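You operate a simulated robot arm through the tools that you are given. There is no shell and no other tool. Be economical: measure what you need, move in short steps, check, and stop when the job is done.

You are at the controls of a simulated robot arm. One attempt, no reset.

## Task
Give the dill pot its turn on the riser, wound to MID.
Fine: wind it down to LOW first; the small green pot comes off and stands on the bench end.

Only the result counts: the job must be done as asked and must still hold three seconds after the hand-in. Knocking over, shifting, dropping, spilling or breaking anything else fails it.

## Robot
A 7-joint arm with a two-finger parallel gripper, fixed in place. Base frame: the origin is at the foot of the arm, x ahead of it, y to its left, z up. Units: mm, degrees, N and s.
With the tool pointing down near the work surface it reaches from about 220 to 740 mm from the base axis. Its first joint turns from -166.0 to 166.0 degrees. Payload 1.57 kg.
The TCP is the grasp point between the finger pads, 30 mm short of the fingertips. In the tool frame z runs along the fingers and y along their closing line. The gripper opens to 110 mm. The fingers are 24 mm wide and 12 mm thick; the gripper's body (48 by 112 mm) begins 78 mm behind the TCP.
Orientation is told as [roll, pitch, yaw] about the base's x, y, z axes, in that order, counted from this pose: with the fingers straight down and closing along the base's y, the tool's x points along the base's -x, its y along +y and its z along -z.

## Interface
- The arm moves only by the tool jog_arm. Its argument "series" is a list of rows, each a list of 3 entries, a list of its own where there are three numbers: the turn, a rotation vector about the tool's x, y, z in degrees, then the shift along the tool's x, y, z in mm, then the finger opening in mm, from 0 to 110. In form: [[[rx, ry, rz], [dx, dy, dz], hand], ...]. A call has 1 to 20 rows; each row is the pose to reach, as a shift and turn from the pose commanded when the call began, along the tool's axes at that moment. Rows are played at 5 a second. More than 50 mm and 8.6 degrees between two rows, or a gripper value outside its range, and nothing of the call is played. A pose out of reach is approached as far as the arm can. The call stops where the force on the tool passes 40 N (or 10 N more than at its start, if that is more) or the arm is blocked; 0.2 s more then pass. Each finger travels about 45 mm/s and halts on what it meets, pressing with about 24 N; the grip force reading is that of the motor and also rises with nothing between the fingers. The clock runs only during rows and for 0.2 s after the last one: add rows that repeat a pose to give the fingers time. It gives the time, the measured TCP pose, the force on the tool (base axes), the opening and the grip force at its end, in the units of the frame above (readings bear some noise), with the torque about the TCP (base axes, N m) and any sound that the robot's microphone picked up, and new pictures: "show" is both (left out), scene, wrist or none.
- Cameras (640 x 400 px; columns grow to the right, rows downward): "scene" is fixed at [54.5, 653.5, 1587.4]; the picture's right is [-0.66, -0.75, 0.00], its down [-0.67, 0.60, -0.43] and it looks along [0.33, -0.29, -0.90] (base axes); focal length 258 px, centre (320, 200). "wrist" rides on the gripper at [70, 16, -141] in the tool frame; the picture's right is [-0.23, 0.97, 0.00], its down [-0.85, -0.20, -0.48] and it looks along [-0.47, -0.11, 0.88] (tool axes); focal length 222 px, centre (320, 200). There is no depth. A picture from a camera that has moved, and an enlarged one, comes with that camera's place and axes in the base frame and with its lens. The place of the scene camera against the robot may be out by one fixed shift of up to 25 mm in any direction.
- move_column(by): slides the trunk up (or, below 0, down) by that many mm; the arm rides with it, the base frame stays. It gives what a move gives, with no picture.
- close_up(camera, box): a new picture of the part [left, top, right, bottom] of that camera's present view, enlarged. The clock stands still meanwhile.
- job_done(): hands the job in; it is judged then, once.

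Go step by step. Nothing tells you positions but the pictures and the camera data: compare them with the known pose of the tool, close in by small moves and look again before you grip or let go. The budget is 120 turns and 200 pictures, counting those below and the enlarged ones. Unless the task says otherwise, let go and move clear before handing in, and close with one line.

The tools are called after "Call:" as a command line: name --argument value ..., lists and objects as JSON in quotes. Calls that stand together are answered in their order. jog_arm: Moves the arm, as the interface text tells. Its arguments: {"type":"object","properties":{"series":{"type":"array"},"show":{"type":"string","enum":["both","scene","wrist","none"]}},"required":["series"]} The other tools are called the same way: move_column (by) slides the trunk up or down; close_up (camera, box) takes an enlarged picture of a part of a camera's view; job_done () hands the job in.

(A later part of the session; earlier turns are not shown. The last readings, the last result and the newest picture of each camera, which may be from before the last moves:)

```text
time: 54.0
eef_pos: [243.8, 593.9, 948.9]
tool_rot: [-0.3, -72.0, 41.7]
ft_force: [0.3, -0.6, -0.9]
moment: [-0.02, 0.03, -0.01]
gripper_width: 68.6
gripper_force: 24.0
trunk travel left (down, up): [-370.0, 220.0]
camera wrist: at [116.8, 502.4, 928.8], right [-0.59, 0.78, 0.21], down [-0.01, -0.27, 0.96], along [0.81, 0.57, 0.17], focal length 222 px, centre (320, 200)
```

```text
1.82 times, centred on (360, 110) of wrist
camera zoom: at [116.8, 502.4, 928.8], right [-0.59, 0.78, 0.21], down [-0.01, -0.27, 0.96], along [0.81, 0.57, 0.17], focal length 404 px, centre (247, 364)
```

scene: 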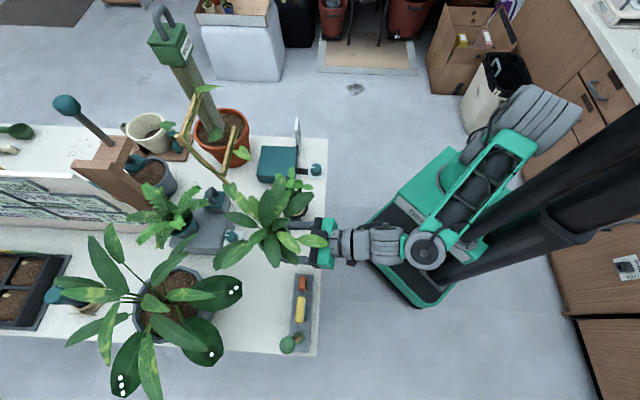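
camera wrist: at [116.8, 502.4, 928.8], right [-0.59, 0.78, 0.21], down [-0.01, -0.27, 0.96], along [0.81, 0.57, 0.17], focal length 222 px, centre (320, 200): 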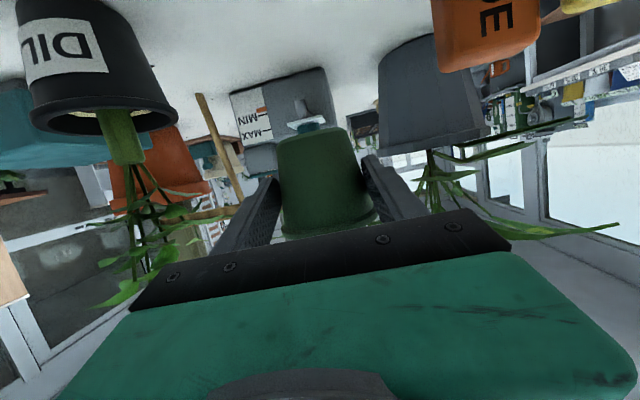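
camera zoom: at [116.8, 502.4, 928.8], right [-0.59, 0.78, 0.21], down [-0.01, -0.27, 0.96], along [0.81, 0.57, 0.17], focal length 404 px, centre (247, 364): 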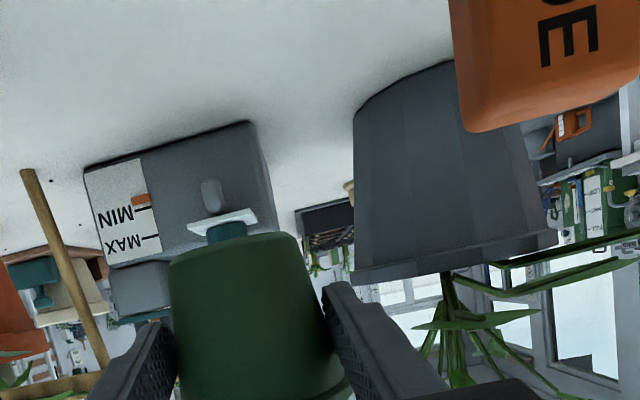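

There's room, but the orange packet on the tray is tall, so I'll shift 12 mm away from it, then lower the trunk to just above the bench.

Call:
jog_arm --series '[[[0, 0, 0], [0, -6, 0], 50], [[0, 0, 0], [0, -12, 0], 50], [[0, 0, 0], [0, -12, 0], 50]]' --show "none"

Call:
move_column --by -85

Call:
jog_arm --series '[[[0, 0, 0], [0, 0, 0], 50]]' --show "both"

Call:
close_up --camera "scene" --box '[200, 150, 360, 290]'

```text
time: 54.8
eef_pos: [252.4, 584.8, 951.0]
tool_rot: [-0.3, -71.9, 41.7]
ft_force: [-0.7, -0.3, -1.6]
moment: [0.0, 0.0, 0.0]
gripper_width: 68.3
gripper_force: 24.3
trunk travel left (down, up): [-370.0, 220.0]
```

```text
time: 56.0
eef_pos: [251.6, 585.5, 865.5]
tool_rot: [-0.3, -72.0, 41.7]
ft_force: [-0.5, 0.1, -0.5]
moment: [-0.04, 0.03, 0.01]
gripper_width: 68.1
gripper_force: 23.9
trunk travel left (down, up): [-285.0, 305.0]
```

```text
time: 56.4
eef_pos: [252.7, 585.1, 864.5]
tool_rot: [-0.2, -72.0, 41.6]
ft_force: [-0.5, -0.3, -1.9]
moment: [-0.05, 0.01, 0.02]
gripper_width: 68.3
gripper_force: 23.6
trunk travel left (down, up): [-285.0, 305.0]
camera wrist: at [124.8, 494.3, 843.3], right [-0.59, 0.78, 0.21], down [-0.01, -0.27, 0.96], along [0.81, 0.57, 0.17], focal length 222 px, centre (320, 200)
```

scene: 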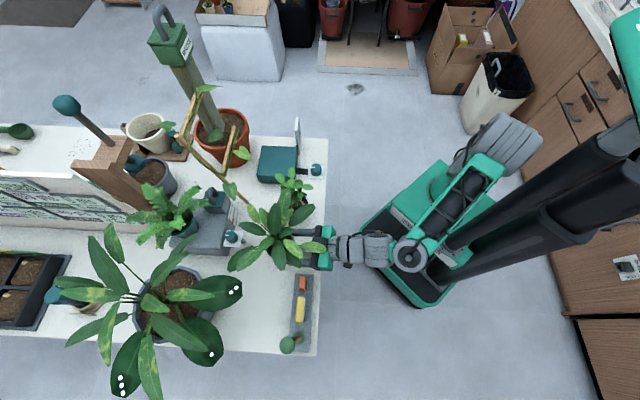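
wrist: 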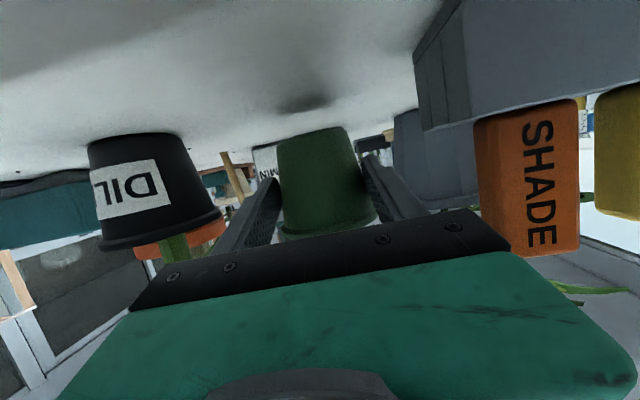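

```text
2.86 times, centred on (280, 220) of scene
camera zoom: at [54.5, 653.5, 1587.4], right [-0.66, -0.75, 0.0], down [-0.67, 0.6, -0.43], along [0.33, -0.29, -0.9], focal length 737 px, centre (434, 143)
```

zoom: 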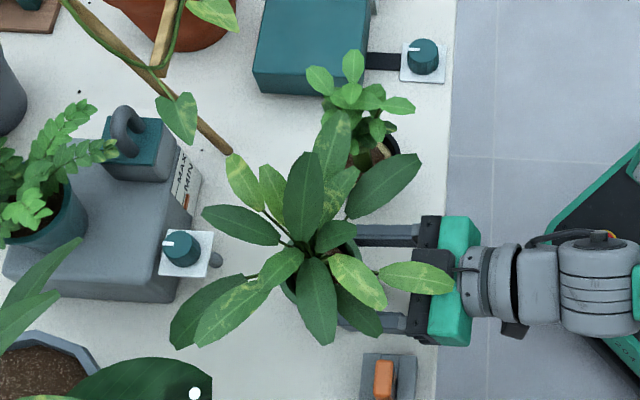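

The pot hangs about 20 mm above the bench, clear on all sides. Lowering in small steps until the contact force shows.

Call:
jog_arm --series '[[[0, 0, 0], [3.8, 0, 1.2], 50], [[0, 0, 0], [7.6, 0, 2.5], 50], [[0, 0, 0], [11.4, 0, 3.7], 50], [[0, 0, 0], [15.2, 0, 4.9], 50], [[0, 0, 0], [15.2, 0, 4.9], 50]]' --show "wrist"

Call:
close_up --camera "wrist" --box '[220, 80, 420, 240]'

```text
time: 57.6
eef_pos: [251.6, 585.7, 848.9]
tool_rot: [-0.3, -72.1, 41.6]
ft_force: [0.1, -0.3, -0.6]
moment: [0.03, 0.03, 0.01]
gripper_width: 68.1
gripper_force: 24.0
trunk travel left (down, up): [-285.0, 305.0]
camera wrist: at [125.2, 494.2, 827.1], right [-0.59, 0.78, 0.21], down [-0.01, -0.27, 0.96], along [0.81, 0.57, 0.17], focal length 222 px, centre (320, 200)
```

wrist: 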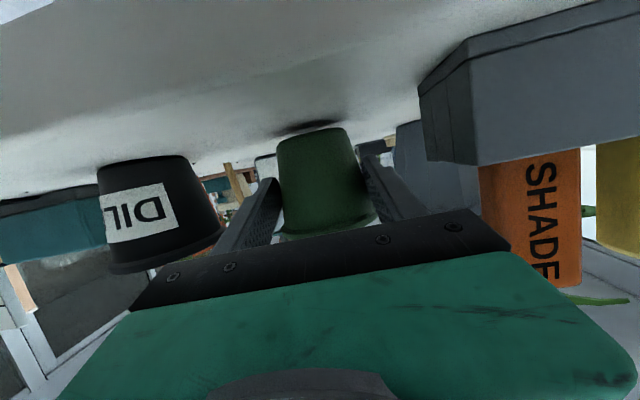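

```text
2.50 times, centred on (320, 160) of wrist
camera zoom: at [125.2, 494.2, 827.1], right [-0.59, 0.78, 0.21], down [-0.01, -0.27, 0.96], along [0.81, 0.57, 0.17], focal length 555 px, centre (320, 300)
```

zoom: 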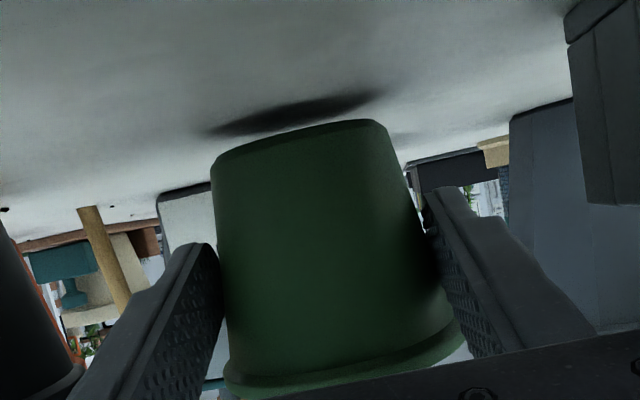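

Still a gap of several mm. Continuing down in 2 mm steps.

Call:
jog_arm --series '[[[0, 0, 0], [1.9, 0, 0.6], 50], [[0, 0, 0], [3.8, 0, 1.2], 50], [[0, 0, 0], [5.7, 0, 1.9], 50], [[0, 0, 0], [5.7, 0, 1.9], 50]]' --show "none"

Call:
close_up --camera "wrist" --box '[220, 80, 420, 240]'

```text
time: 58.6
eef_pos: [251.6, 584.6, 842.9]
tool_rot: [-0.5, -72.0, 41.8]
ft_force: [0.3, -0.2, -1.5]
moment: [-0.02, 0.01, 0.01]
gripper_width: 67.7
gripper_force: 23.9
trunk travel left (down, up): [-285.0, 305.0]
```

```text
2.50 times, centred on (320, 160) of wrist
camera zoom: at [124.4, 494.3, 821.3], right [-0.59, 0.78, 0.21], down [-0.01, -0.27, 0.96], along [0.81, 0.57, 0.17], focal length 555 px, centre (320, 300)
```

zoom: 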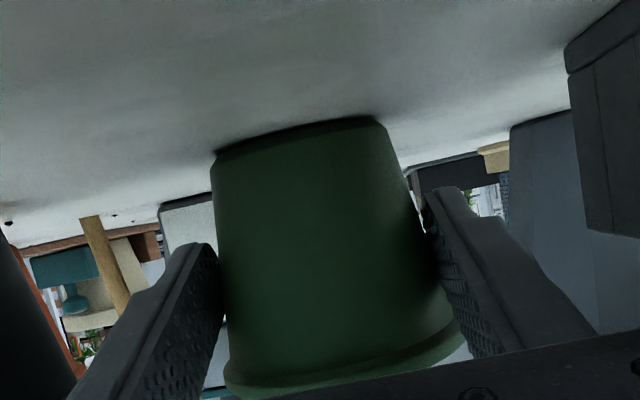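

Almost touching. Down another 2–3 mm in 1 mm steps.

Call:
jog_arm --series '[[[0, 0, 0], [1, 0, 0.3], 50], [[0, 0, 0], [1.9, 0, 0.6], 50], [[0, 0, 0], [1.9, 0, 0.6], 50]]' --show "none"

Call:
close_up --camera "wrist" --box '[220, 80, 420, 240]'

```text
time: 59.4
eef_pos: [251.8, 584.3, 841.9]
tool_rot: [-0.3, -72.0, 41.6]
ft_force: [0.0, -0.5, 0.3]
moment: [0.02, 0.03, 0.01]
gripper_width: 67.5
gripper_force: 24.0
trunk travel left (down, up): [-285.0, 305.0]
```

```text
2.50 times, centred on (320, 160) of wrist
camera zoom: at [124.2, 493.9, 820.6], right [-0.59, 0.78, 0.21], down [-0.01, -0.27, 0.96], along [0.81, 0.57, 0.17], focal length 555 px, centre (320, 300)
```

zoom: 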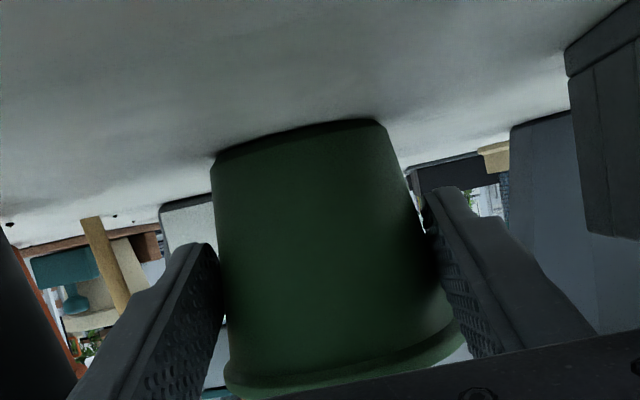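

Call:
jog_arm --series '[[[0, 0, 0], [1, 0, 0.3], 50], [[0, 0, 0], [1.9, 0, 0.6], 50], [[0, 0, 0], [1.9, 0, 0.6], 50]]' --show "none"

```text
time: 60.2
eef_pos: [251.8, 585.5, 842.8]
tool_rot: [0.0, -72.1, 41.4]
ft_force: [0.6, -2.7, 8.3]
moment: [0.22, 0.07, 0.04]
gripper_width: 67.7
gripper_force: 24.0
trunk travel left (down, up): [-285.0, 305.0]
```

Contact at 8 N: the pot is standing on the bench. I'll open gently and look before withdrawing.

Call:
jog_arm --series '[[[0, 0, 0], [0, 0, 0], 70], [[0, 0, 0], [0, 0, 0], 76], [[0, 0, 0], [0, 0, 0], 86], [[0, 0, 0], [0, 0, 0], 92], [[0, 0, 0], [0, 0, 0], 92]]' --show "both"

Call:
close_up --camera "wrist" --box '[220, 80, 420, 240]'

```text
time: 61.4
eef_pos: [252.0, 586.0, 840.6]
tool_rot: [-0.2, -72.0, 41.6]
ft_force: [0.1, -0.2, 0.0]
moment: [-0.03, -0.02, 0.0]
gripper_width: 92.0
gripper_force: 0.1
trunk travel left (down, up): [-285.0, 305.0]
camera wrist: at [124.3, 494.5, 818.4], right [-0.59, 0.78, 0.21], down [-0.01, -0.27, 0.96], along [0.81, 0.57, 0.17], focal length 222 px, centre (320, 200)
```

scene: 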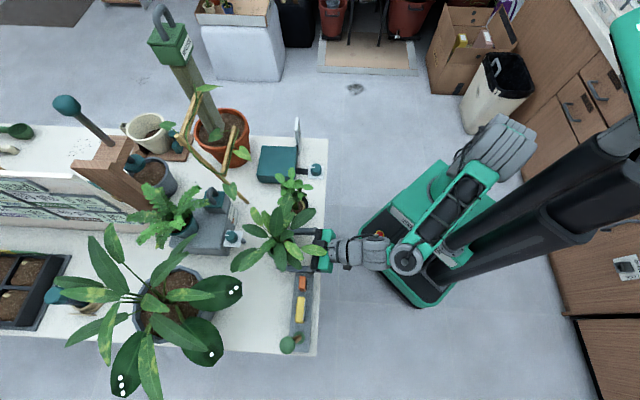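
wrist: 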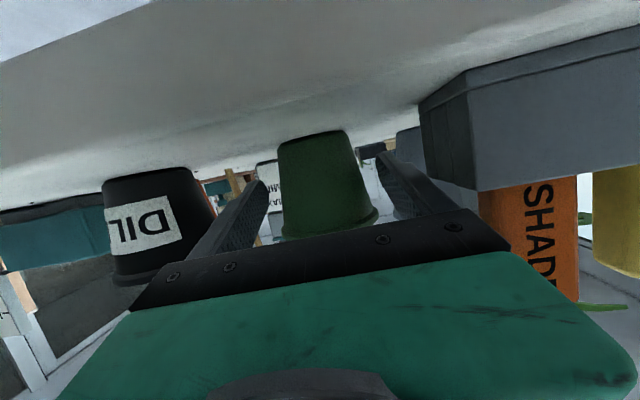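

```text
2.50 times, centred on (320, 160) of wrist
camera zoom: at [124.3, 494.5, 818.4], right [-0.59, 0.78, 0.21], down [-0.01, -0.27, 0.96], along [0.81, 0.57, 0.17], focal length 555 px, centre (320, 300)
```

zoom: 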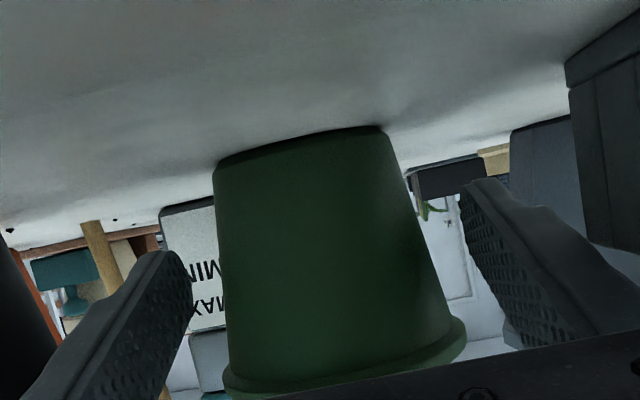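

The green pot stands upright and free. Withdrawing straight back along the tool axis.

Call:
jog_arm --series '[[[0, 0, 0], [0, 0, -20], 92], [[0, 0, 0], [0, 0, -45], 92], [[0, 0, 0], [0, 0, -75], 92], [[0, 0, 0], [0, 0, -105], 92], [[0, 0, 0], [0, 0, -135], 92], [[0, 0, 0], [0, 0, -160], 92], [[0, 0, 0], [0, 0, -160], 92]]' --show "both"

Call:
close_up --camera "scene" --box '[200, 120, 360, 290]'

```text
time: 62.9
eef_pos: [215.9, 465.7, 877.1]
tool_rot: [-5.1, -71.4, 37.0]
ft_force: [-0.4, 0.9, 0.9]
moment: [-0.04, 0.01, 0.03]
gripper_width: 91.9
gripper_force: 0.0
trunk travel left (down, up): [-285.0, 305.0]
stopped in row 7: the arm was blocked; the commanded pose is now the measured one
camera wrist: at [76.8, 395.2, 856.1], right [-0.46, 0.87, 0.19], down [-0.06, -0.24, 0.97], along [0.89, 0.43, 0.17], focal length 222 px, centre (320, 200)
```

scene: 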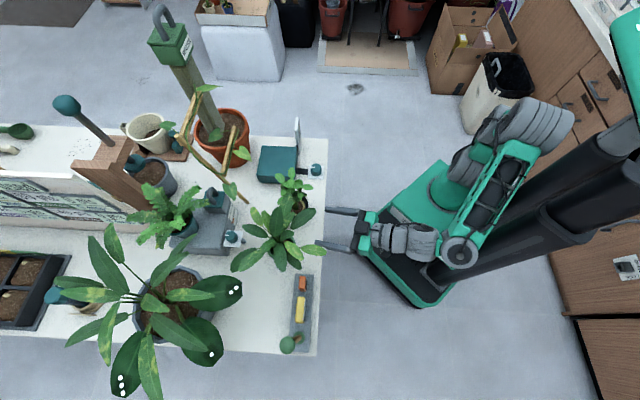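
wrist: 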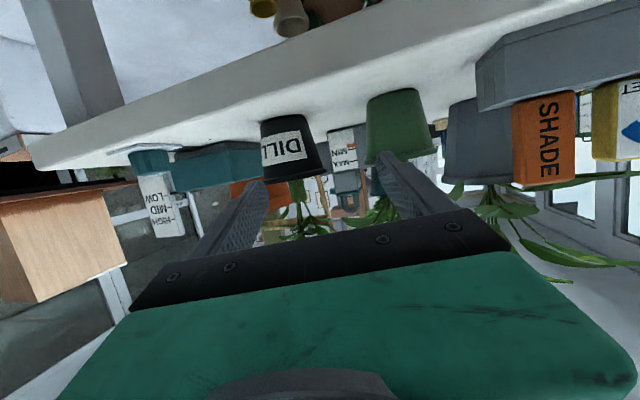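

```text
2.35 times, centred on (280, 205) of scene
camera zoom: at [54.5, 653.5, 1587.4], right [-0.66, -0.75, 0.0], down [-0.67, 0.6, -0.43], along [0.33, -0.29, -0.9], focal length 607 px, centre (414, 188)
```

zoom: 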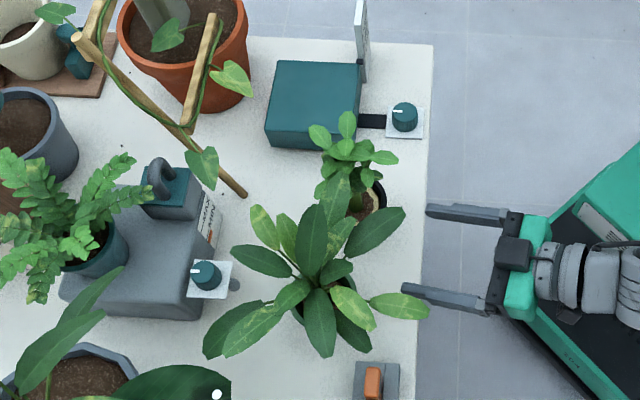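

The arm hit a joint limit at the end of the withdrawal, well clear of everything; the green pot stands. Next I straighten the tool, turn it to yaw 58° and move in front of the dill pot.

Call:
jog_arm --series '[[[-5, -0.2, -1.3], [-0.5, -20, 1], 96], [[-10, -0.4, -2.7], [-1, -40, 2], 100], [[-15, -0.6, -4], [-1.6, -60, 3], 100], [[-20, -0.8, -5.4], [-2, -80, 3.5], 100], [[-25, -0.9, -6.7], [-2.7, -98.5, 4.2], 100], [[-25, -0.9, -6.7], [-2.7, -98.5, 4.2], 100]]' --show "both"

Call:
close_up --camera "wrist" --box '[220, 40, 440, 240]'

Call:
close_up --camera "scene" --box '[240, 140, 360, 230]'

```text
time: 64.3
eef_pos: [273.5, 384.7, 880.4]
tool_rot: [-0.6, -72.2, 58.6]
ft_force: [-0.2, 0.9, 0.0]
moment: [0.01, 0.02, -0.01]
gripper_width: 100.1
gripper_force: 0.1
trunk travel left (down, up): [-285.0, 305.0]
camera wrist: at [178.3, 260.7, 857.7], right [-0.79, 0.57, 0.21], down [0.06, -0.27, 0.96], along [0.61, 0.77, 0.18], focal length 222 px, centre (320, 200)
```

scene: 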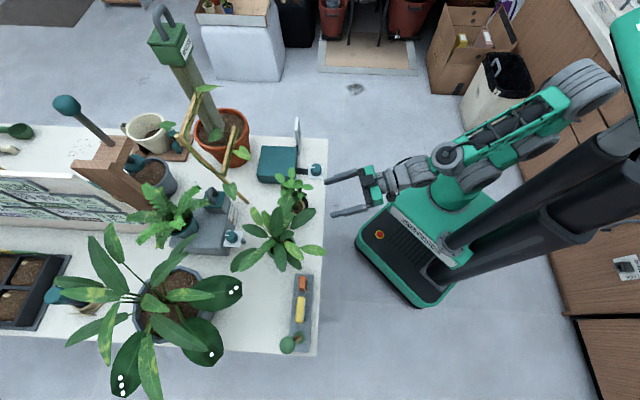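
wrist: 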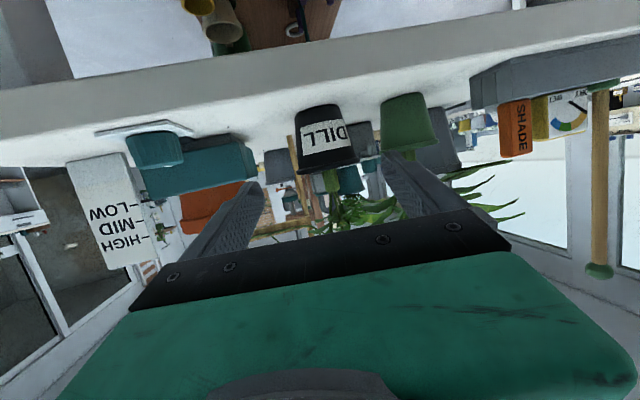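

```text
2.00 times, centred on (330, 140) of wrist
camera zoom: at [178.3, 260.7, 857.7], right [-0.79, 0.57, 0.21], down [0.06, -0.27, 0.96], along [0.61, 0.77, 0.18], focal length 444 px, centre (300, 320)
```

zoom: 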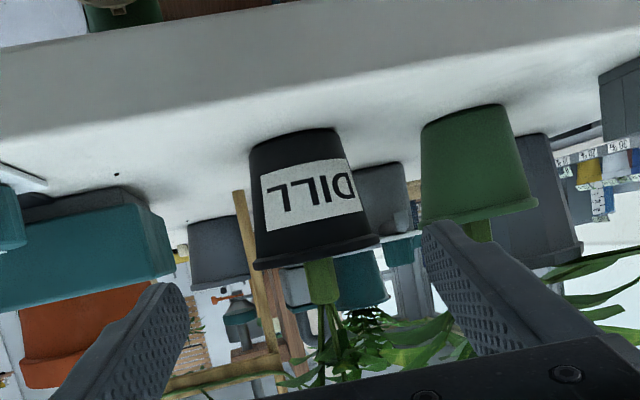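

```text
4.44 times, centred on (300, 185) of scene
camera zoom: at [54.5, 653.5, 1587.4], right [-0.66, -0.75, 0.0], down [-0.67, 0.6, -0.43], along [0.33, -0.29, -0.9], focal length 1147 px, centre (409, 267)
```

zoom: 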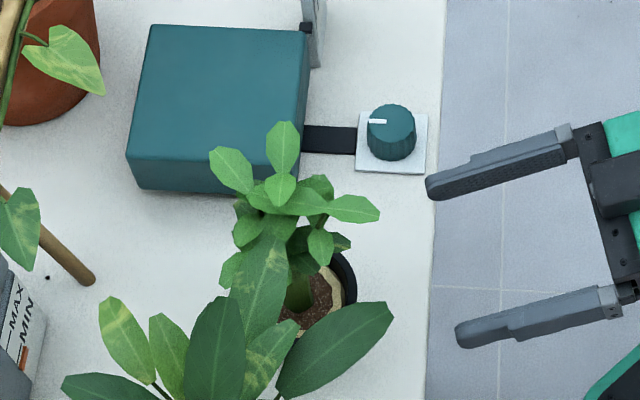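

The dill pot centre works out to (338, 492), rim z≈866. Fingers will straddle it at mid height; advancing most of the way first.

Call:
jog_arm --series '[[[0, 0, 0], [1, 0.4, 30], 98], [[0, 0, 0], [1.5, 0.7, 55], 96], [[0, 0, 0], [2.1, 0.9, 80], 96], [[0, 0, 0], [2.1, 0.9, 80], 96]]' --show "both"

Call:
close_up --camera "wrist" --box '[220, 60, 420, 240]'

Call:
close_up --camera "scene" --box '[240, 140, 360, 230]'

```text
time: 65.3
eef_pos: [315.0, 451.3, 854.5]
tool_rot: [-0.5, -72.1, 58.6]
ft_force: [0.8, 0.3, -1.0]
moment: [0.04, -0.01, 0.06]
gripper_width: 95.9
gripper_force: 0.1
trunk travel left (down, up): [-285.0, 305.0]
camera wrist: at [219.1, 326.3, 832.9], right [-0.79, 0.57, 0.21], down [0.07, -0.27, 0.96], along [0.61, 0.77, 0.17], focal length 222 px, centre (320, 200)
```

scene: 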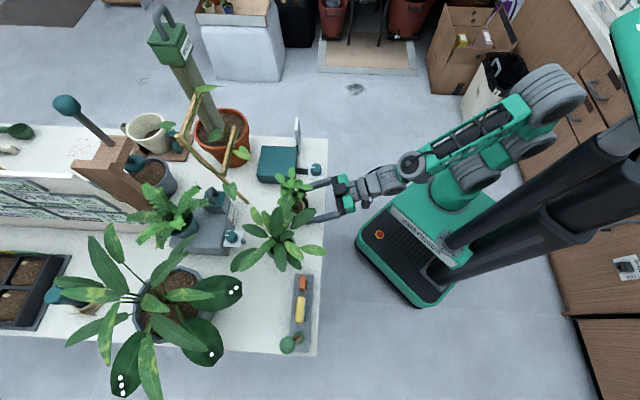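
wrist: 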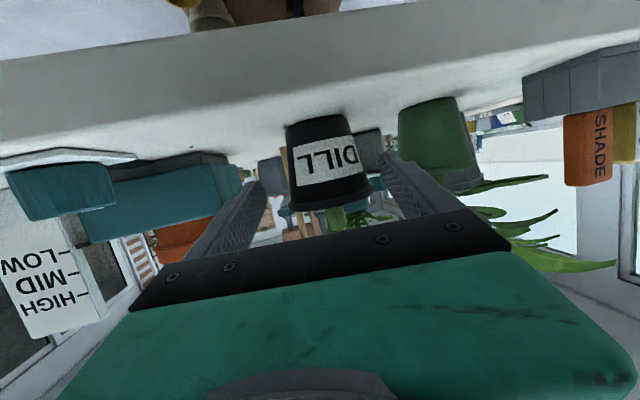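

```text
2.22 times, centred on (320, 150) of wrist
camera zoom: at [219.1, 326.3, 832.9], right [-0.79, 0.57, 0.21], down [0.07, -0.27, 0.96], along [0.61, 0.77, 0.17], focal length 494 px, centre (320, 311)
```

zoom: 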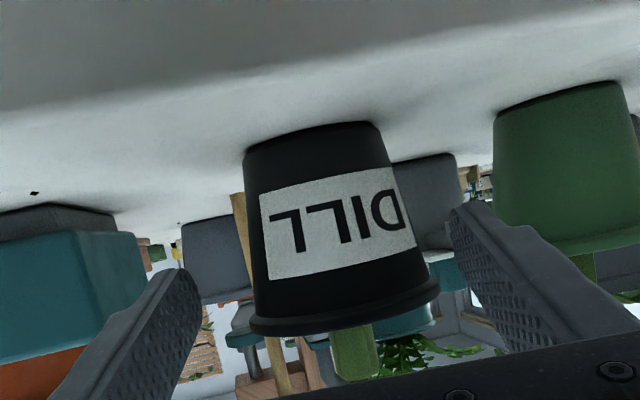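

```text
4.44 times, centred on (300, 185) of scene
camera zoom: at [54.5, 653.5, 1587.4], right [-0.66, -0.75, 0.0], down [-0.67, 0.6, -0.43], along [0.33, -0.29, -0.9], focal length 1147 px, centre (409, 267)
```

zoom: 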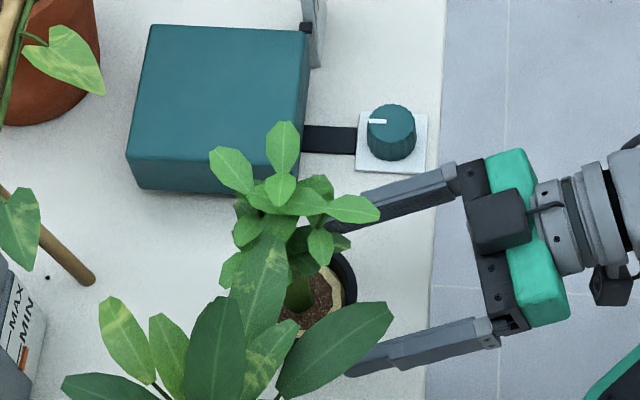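

Centred to about 1 mm. Advancing the last 34 mm and closing.

Call:
jog_arm --series '[[[0, 0, 0], [0, 0.5, 12], 96], [[0, 0, 0], [0, 1, 24], 96], [[0, 0, 0], [0, 1, 34], 96], [[0, 0, 0], [0, 1, 34], 84], [[0, 0, 0], [0, 1, 34], 70], [[0, 0, 0], [0, 1, 34], 50], [[0, 0, 0], [0, 1, 34], 50]]' --show "both"

Call:
close_up --camera "wrist" --box '[220, 60, 420, 240]'

Call:
close_up --camera "scene" --box '[240, 140, 360, 230]'

```text
time: 66.9
eef_pos: [328.7, 478.0, 844.0]
tool_rot: [-0.4, -72.1, 58.5]
ft_force: [0.3, -0.2, 0.9]
moment: [0.01, -0.04, 0.02]
gripper_width: 71.8
gripper_force: 23.9
trunk travel left (down, up): [-285.0, 305.0]
camera wrist: at [233.2, 353.8, 822.2], right [-0.79, 0.57, 0.21], down [0.07, -0.27, 0.96], along [0.61, 0.77, 0.17], focal length 222 px, centre (320, 200)
```

scene: 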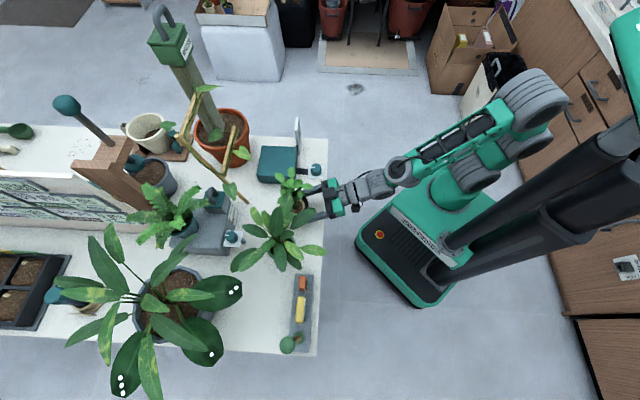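
wrist: 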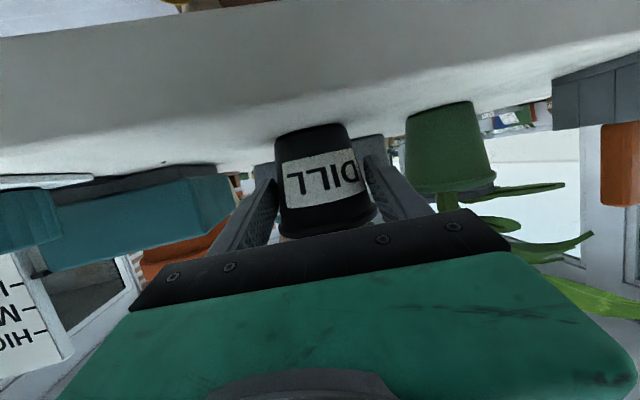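

```text
2.22 times, centred on (320, 150) of wrist
camera zoom: at [233.2, 353.8, 822.2], right [-0.79, 0.57, 0.21], down [0.07, -0.27, 0.96], along [0.61, 0.77, 0.17], focal length 494 px, centre (320, 311)
```

zoom: 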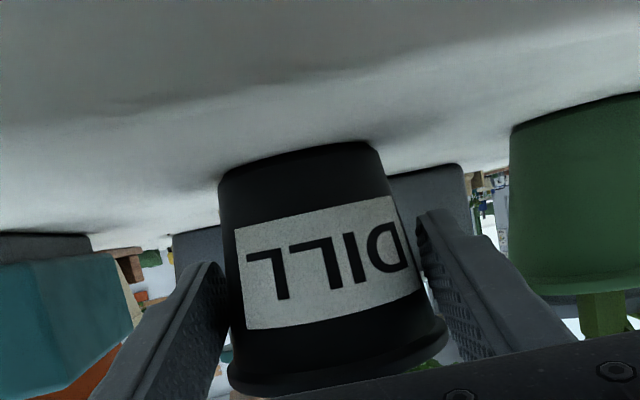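

```text
4.44 times, centred on (300, 185) of scene
camera zoom: at [54.5, 653.5, 1587.4], right [-0.66, -0.75, 0.0], down [-0.67, 0.6, -0.43], along [0.33, -0.29, -0.9], focal length 1147 px, centre (409, 267)
```

zoom: 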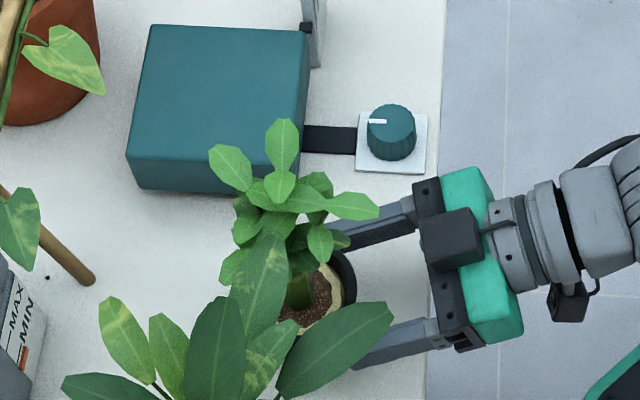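

Dill pot gripped (71.8 mm). I'll lift it 15 mm, slide it out sideways from beneath the green pot's leaves, then raise it.

Call:
jog_arm --series '[[[0, 0, 0], [-4.8, 0, -1.5], 50], [[0, 0, 0], [-9.5, 0, -3.1], 50], [[0, 0, 0], [-14.3, 0, -4.6], 50], [[0, 0, 0], [-10.9, -15.4, -15.2], 50], [[0, 0, 0], [-7.4, -30.8, -25.9], 50], [[0, 0, 0], [-4, -46.2, -36.5], 50], [[0, 0, 0], [-0.6, -61.6, -47.2], 50], [[0, 0, 0], [-0.6, -61.6, -47.2], 50]]' --show "both"

Call:
close_up --camera "scene" --box '[220, 110, 380, 270]'

```text
time: 68.7
eef_pos: [355.6, 407.8, 858.3]
tool_rot: [-0.4, -72.2, 58.5]
ft_force: [-0.5, 0.0, -2.1]
moment: [0.01, 0.02, -0.01]
gripper_width: 71.8
gripper_force: 23.6
trunk travel left (down, up): [-285.0, 305.0]
camera wrist: at [260.5, 284.1, 836.8], right [-0.79, 0.57, 0.21], down [0.07, -0.27, 0.96], along [0.61, 0.77, 0.17], focal length 222 px, centre (320, 200)
```

scene: 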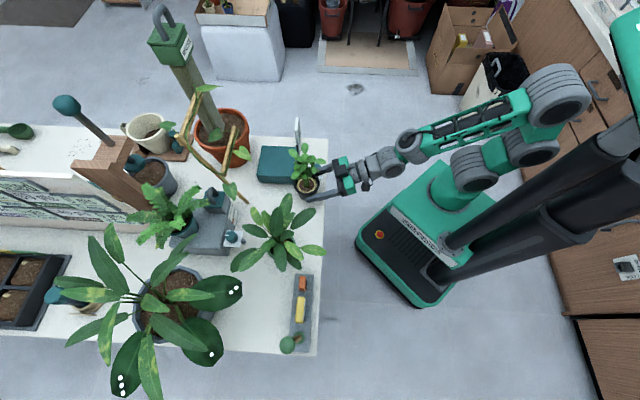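
wrist: 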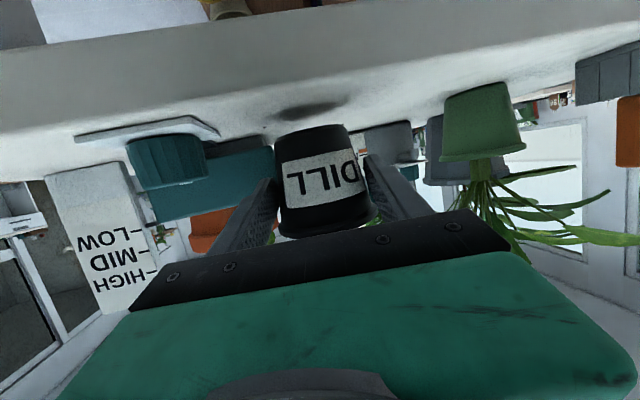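

```text
2.50 times, centred on (300, 190) of scene
camera zoom: at [54.5, 653.5, 1587.4], right [-0.66, -0.75, 0.0], down [-0.67, 0.6, -0.43], along [0.33, -0.29, -0.9], focal length 645 px, centre (370, 225)
```

zoom: 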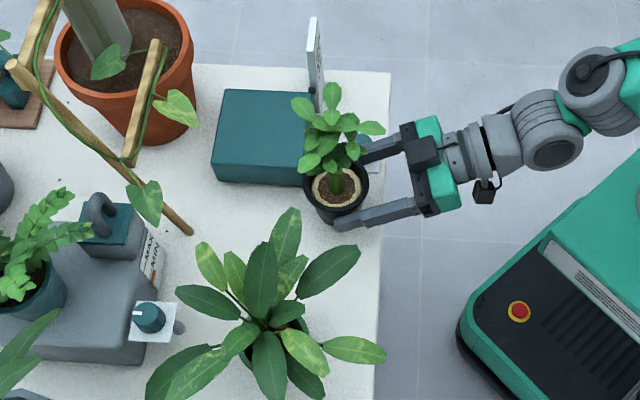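

The dill pot came out cleanly and the green pot wasn't disturbed. Raising the trunk 110 mm, then I'll swing toward the platform at yaw 40°.

Call:
move_column --by 110

Call:
jog_arm --series '[[[2.9, 0, 0.95], [-4.3, -16.8, 13.5], 50], [[5.9, 0, 1.9], [-8.7, -33.5, 27], 50], [[8.8, 0, 2.85], [-13, -50.3, 40.6], 50], [[11.7, 0, 3.8], [-17.3, -67, 54], 50], [[14.7, 0, 4.75], [-21.7, -83.8, 67.7], 50], [[17.6, 0, 5.7], [-26, -100.6, 81.2], 50], [[17.6, 0, 5.7], [-26, -100.6, 81.2], 50]]' --show "both"

Call:
close_up --camera "scene" --box '[210, 70, 370, 200]'

Call:
close_up --camera "wrist" --box '[140, 0, 460, 240]'

```text
time: 70.1
eef_pos: [356.8, 408.0, 968.6]
tool_rot: [-0.5, -72.1, 58.5]
ft_force: [-0.1, -0.3, -1.7]
moment: [-0.03, 0.04, 0.0]
gripper_width: 71.6
gripper_force: 23.9
trunk travel left (down, up): [-395.0, 195.0]
```

```text
time: 71.7
eef_pos: [487.5, 427.4, 968.9]
tool_rot: [-0.4, -72.2, 39.9]
ft_force: [-0.3, -0.4, -1.2]
moment: [-0.03, 0.06, 0.01]
gripper_width: 71.8
gripper_force: 24.2
trunk travel left (down, up): [-395.0, 195.0]
camera wrist: at [357.4, 340.0, 947.0], right [-0.57, 0.8, 0.21], down [-0.02, -0.28, 0.96], along [0.82, 0.54, 0.17], focal length 222 px, centre (320, 200)
```

scene: 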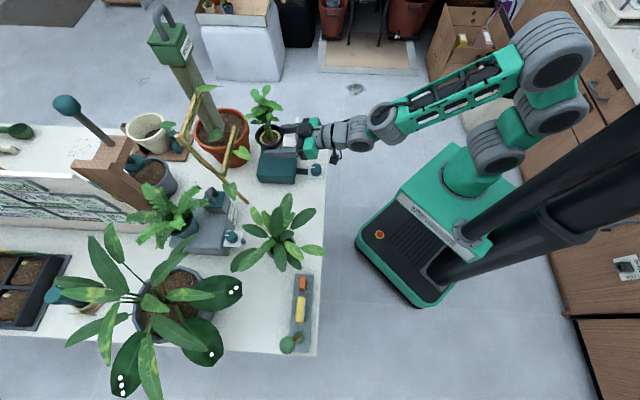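
wrist: 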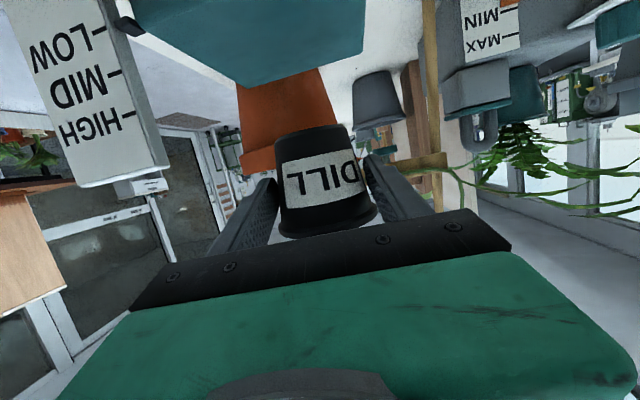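

```text
3.08 times, centred on (290, 135) of scene
camera zoom: at [54.5, 653.5, 1587.4], right [-0.66, -0.75, 0.0], down [-0.67, 0.6, -0.43], along [0.33, -0.29, -0.9], focal length 794 px, centre (412, 400)
```

zoom: 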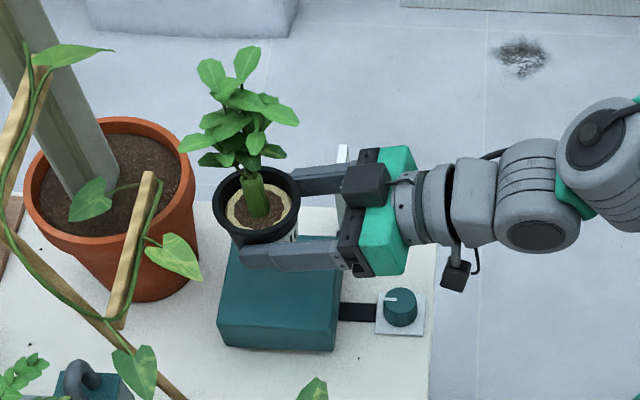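

```text
1.67 times, centred on (300, 120) of wrist
camera zoom: at [357.4, 340.0, 947.0], right [-0.57, 0.8, 0.21], down [-0.02, -0.28, 0.96], along [0.82, 0.54, 0.17], focal length 370 px, centre (353, 333)
```

zoom: 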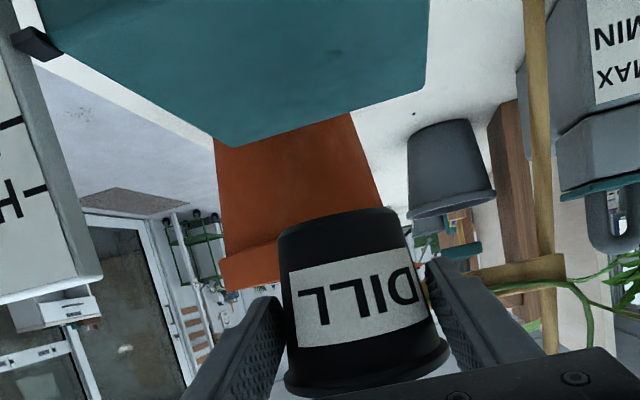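

Pot is centred over the platform (about (502, 438)). Lowering the trunk 45 mm, then I'll check before the final steps.

Call:
move_column --by -45

Call:
jog_arm --series '[[[0, 0, 0], [3.8, 0, 1.2], 50], [[0, 0, 0], [7.6, 0, 2.5], 50], [[0, 0, 0], [7.6, 0, 2.5], 50]]' --show "wrist"

Call:
close_up --camera "wrist" --box '[180, 60, 420, 240]'

Call:
close_up --camera "scene" --box '[210, 70, 370, 200]'

```text
time: 72.6
eef_pos: [486.6, 427.1, 925.0]
tool_rot: [-0.3, -72.1, 39.9]
ft_force: [-0.4, 0.3, -1.1]
moment: [0.0, 0.02, 0.01]
gripper_width: 71.6
gripper_force: 24.0
trunk travel left (down, up): [-350.0, 240.0]
```

```text
time: 73.4
eef_pos: [486.8, 427.6, 917.2]
tool_rot: [-0.3, -72.2, 40.0]
ft_force: [0.6, -0.6, -1.3]
moment: [-0.02, 0.04, -0.04]
gripper_width: 71.6
gripper_force: 24.1
trunk travel left (down, up): [-350.0, 240.0]
camera wrist: at [357.2, 340.5, 894.8], right [-0.57, 0.8, 0.21], down [-0.02, -0.28, 0.96], along [0.82, 0.54, 0.17], focal length 222 px, centre (320, 200)
```

wrist: 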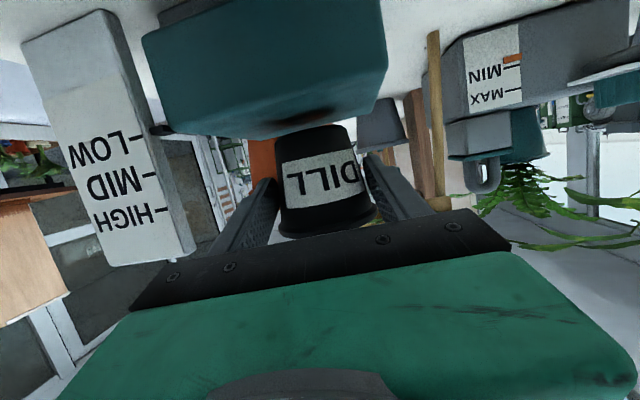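

```text
2.22 times, centred on (300, 150) of wrist
camera zoom: at [357.2, 340.5, 894.8], right [-0.57, 0.8, 0.21], down [-0.02, -0.28, 0.96], along [0.82, 0.54, 0.17], focal length 494 px, centre (364, 311)
```

zoom: 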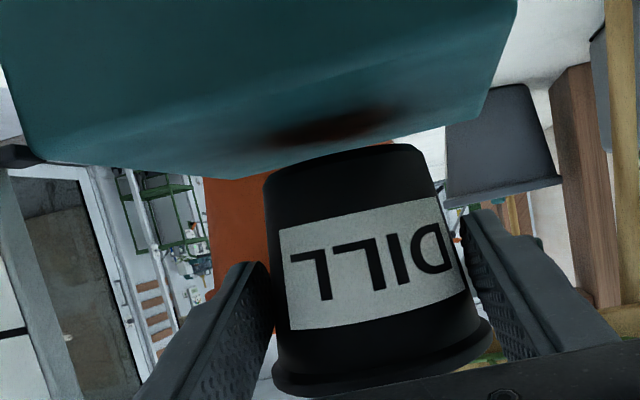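

```text
3.08 times, centred on (290, 135) of scene
camera zoom: at [54.5, 653.5, 1587.4], right [-0.66, -0.75, 0.0], down [-0.67, 0.6, -0.43], along [0.33, -0.29, -0.9], focal length 794 px, centre (412, 400)
```

zoom: 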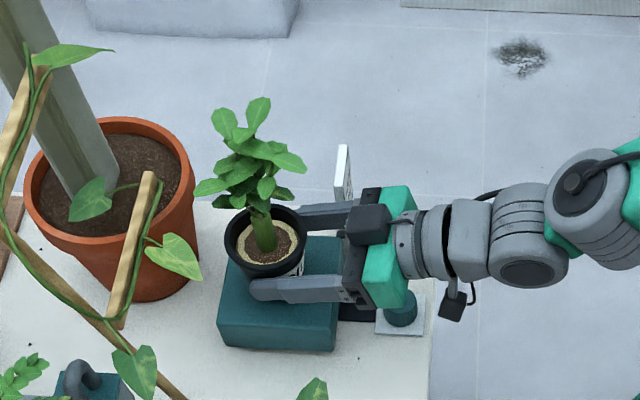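

Centred on the platform within about 10 mm; shadow shows a gap of roughly 9 mm. Lowering in 2 mm steps.

Call:
jog_arm --series '[[[0, 0, 0], [1.9, 0, 0.6], 50], [[0, 0, 0], [3.8, 0, 1.2], 50], [[0, 0, 0], [5.7, 0, 1.9], 50], [[0, 0, 0], [5.7, 0, 1.9], 50]]' --show "none"

Call:
jog_arm --series '[[[0, 0, 0], [1, 0, 0.3], 50], [[0, 0, 0], [1.9, 0, 0.6], 50], [[0, 0, 0], [1.9, 0, 0.6], 50]]' --show "none"

Call:
close_up --camera "wrist" --box '[180, 60, 420, 240]'

```text
time: 74.4
eef_pos: [487.7, 427.2, 909.1]
tool_rot: [-0.4, -72.2, 39.8]
ft_force: [0.0, -0.2, -1.4]
moment: [0.0, 0.01, -0.04]
gripper_width: 71.6
gripper_force: 23.8
trunk travel left (down, up): [-350.0, 240.0]
```

```text
time: 75.2
eef_pos: [487.2, 426.0, 907.9]
tool_rot: [-0.4, -72.2, 39.9]
ft_force: [0.2, 0.8, -0.6]
moment: [-0.02, 0.02, 0.01]
gripper_width: 71.5
gripper_force: 23.8
trunk travel left (down, up): [-350.0, 240.0]
```

```text
2.22 times, centred on (300, 150) of wrist
camera zoom: at [357.3, 339.5, 885.7], right [-0.57, 0.8, 0.21], down [-0.02, -0.28, 0.96], along [0.82, 0.54, 0.17], focal length 494 px, centre (364, 311)
```

zoom: 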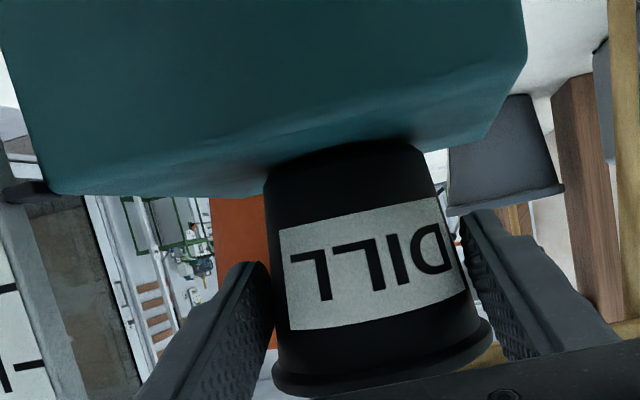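

Nearly touching. A few more 1 mm steps until contact shows.

Call:
jog_arm --series '[[[0, 0, 0], [1, 0, 0.3], 50], [[0, 0, 0], [1.9, 0, 0.6], 50], [[0, 0, 0], [1.9, 0, 0.6], 50]]' --show "none"

```text
time: 76.0
eef_pos: [486.4, 426.2, 905.7]
tool_rot: [-0.3, -72.2, 39.9]
ft_force: [0.2, 0.4, 0.0]
moment: [-0.03, -0.06, 0.04]
gripper_width: 71.7
gripper_force: 23.9
trunk travel left (down, up): [-350.0, 240.0]
```

Call:
jog_arm --series '[[[0, 0, 0], [1, 0, 0.3], 50], [[0, 0, 0], [1.9, 0, 0.6], 50], [[0, 0, 0], [1.9, 0, 0.6], 50]]' --show "none"

Call:
close_up --camera "wrist" --box '[180, 60, 420, 240]'

```text
time: 76.8
eef_pos: [486.6, 426.8, 904.1]
tool_rot: [-0.3, -72.4, 39.8]
ft_force: [-1.5, -0.9, 7.7]
moment: [-0.15, -0.13, -0.03]
gripper_width: 71.3
gripper_force: 24.0
trunk travel left (down, up): [-350.0, 240.0]
```

```text
2.22 times, centred on (300, 150) of wrist
camera zoom: at [357.1, 340.0, 882.9], right [-0.57, 0.79, 0.21], down [-0.03, -0.28, 0.96], along [0.82, 0.54, 0.18], focal length 494 px, centre (364, 311)
```

zoom: 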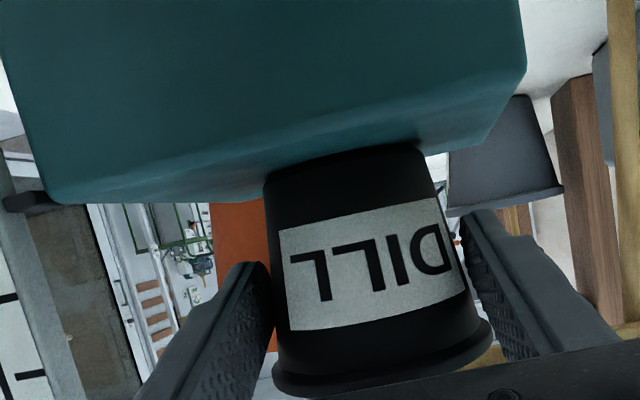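

Contact (7.7 N). Opening gently, then withdrawing along the tool axis.

Call:
jog_arm --series '[[[0, 0, 0], [0, 0, 0], 74], [[0, 0, 0], [0, 0, 0], 80], [[0, 0, 0], [0, 0, 0], 88], [[0, 0, 0], [0, 0, 0], 93], [[0, 0, 0], [0, 0, 0], 93]]' --show "none"

Call:
close_up --camera "wrist" --box '[180, 60, 420, 240]'

```text
time: 78.0
eef_pos: [487.4, 427.5, 905.1]
tool_rot: [-0.4, -72.3, 39.8]
ft_force: [0.4, -0.1, 0.2]
moment: [-0.01, 0.03, 0.0]
gripper_width: 93.0
gripper_force: 0.1
trunk travel left (down, up): [-350.0, 240.0]
```

```text
2.22 times, centred on (300, 150) of wrist
camera zoom: at [357.1, 339.8, 881.6], right [-0.57, 0.8, 0.21], down [-0.02, -0.28, 0.96], along [0.82, 0.54, 0.17], focal length 494 px, centre (364, 311)
```

zoom: 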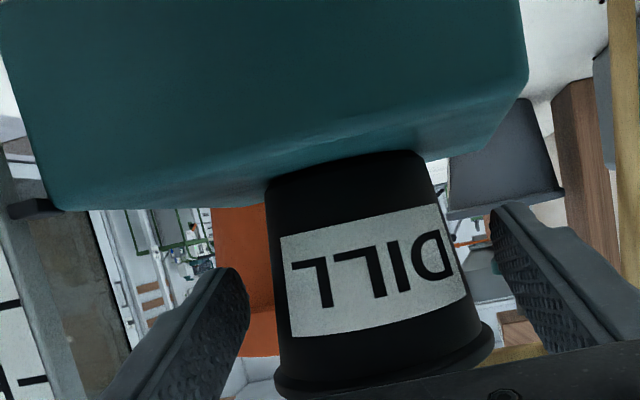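

The dill pot stands on the platform. Withdrawing 180 mm.

Call:
jog_arm --series '[[[0, 0, 0], [0, 0, -20], 93], [[0, 0, 0], [0, 0, -45], 93], [[0, 0, 0], [0, 0, -75], 93], [[0, 0, 0], [0, 0, -110], 93], [[0, 0, 0], [0, 0, -145], 93], [[0, 0, 0], [0, 0, -180], 93], [[0, 0, 0], [0, 0, -180], 93]]' --show "both"

Call:
close_up --camera "wrist" --box '[220, 20, 420, 240]'

```text
time: 79.6
eef_pos: [355.6, 316.1, 961.1]
tool_rot: [-0.2, -72.2, 39.9]
ft_force: [0.3, -0.6, -0.3]
moment: [-0.02, 0.02, 0.0]
gripper_width: 92.8
gripper_force: 0.0
trunk travel left (down, up): [-350.0, 240.0]
camera wrist: at [224.9, 229.4, 938.1], right [-0.57, 0.8, 0.21], down [-0.02, -0.28, 0.96], along [0.82, 0.54, 0.17], focal length 222 px, centre (320, 200)
```

scene: 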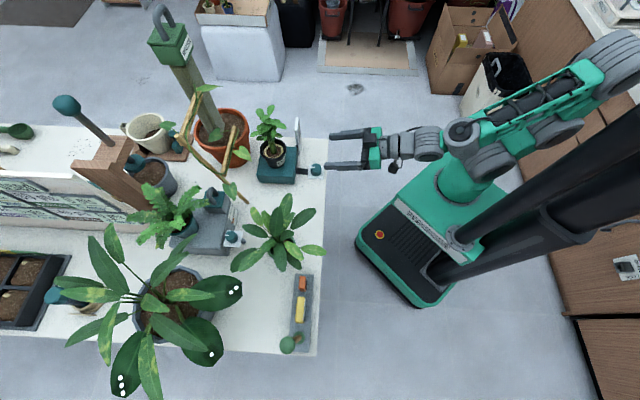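
wrist: 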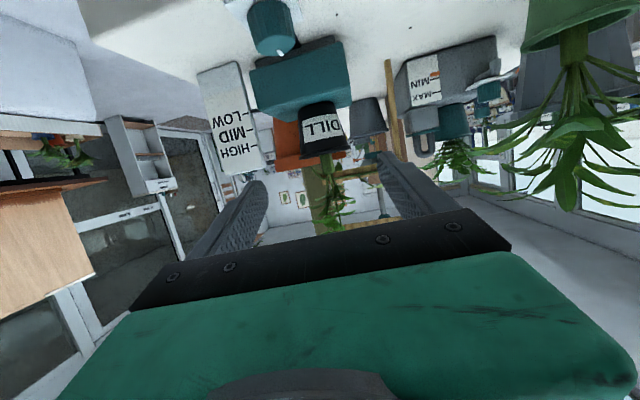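

```text
1.82 times, centred on (320, 130) of wrist
camera zoom: at [224.9, 229.4, 938.1], right [-0.57, 0.8, 0.21], down [-0.02, -0.28, 0.96], along [0.82, 0.54, 0.17], focal length 404 px, centre (320, 327)
```

zoom: 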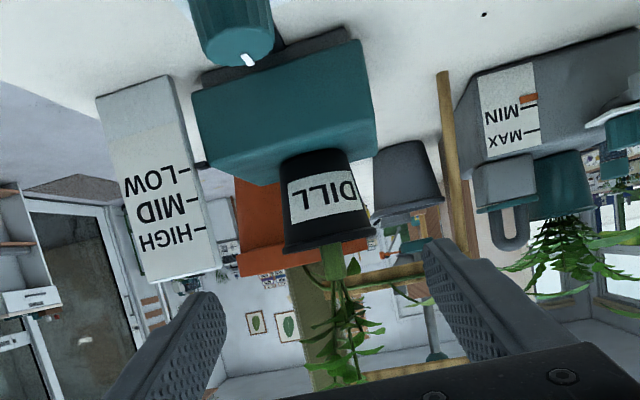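

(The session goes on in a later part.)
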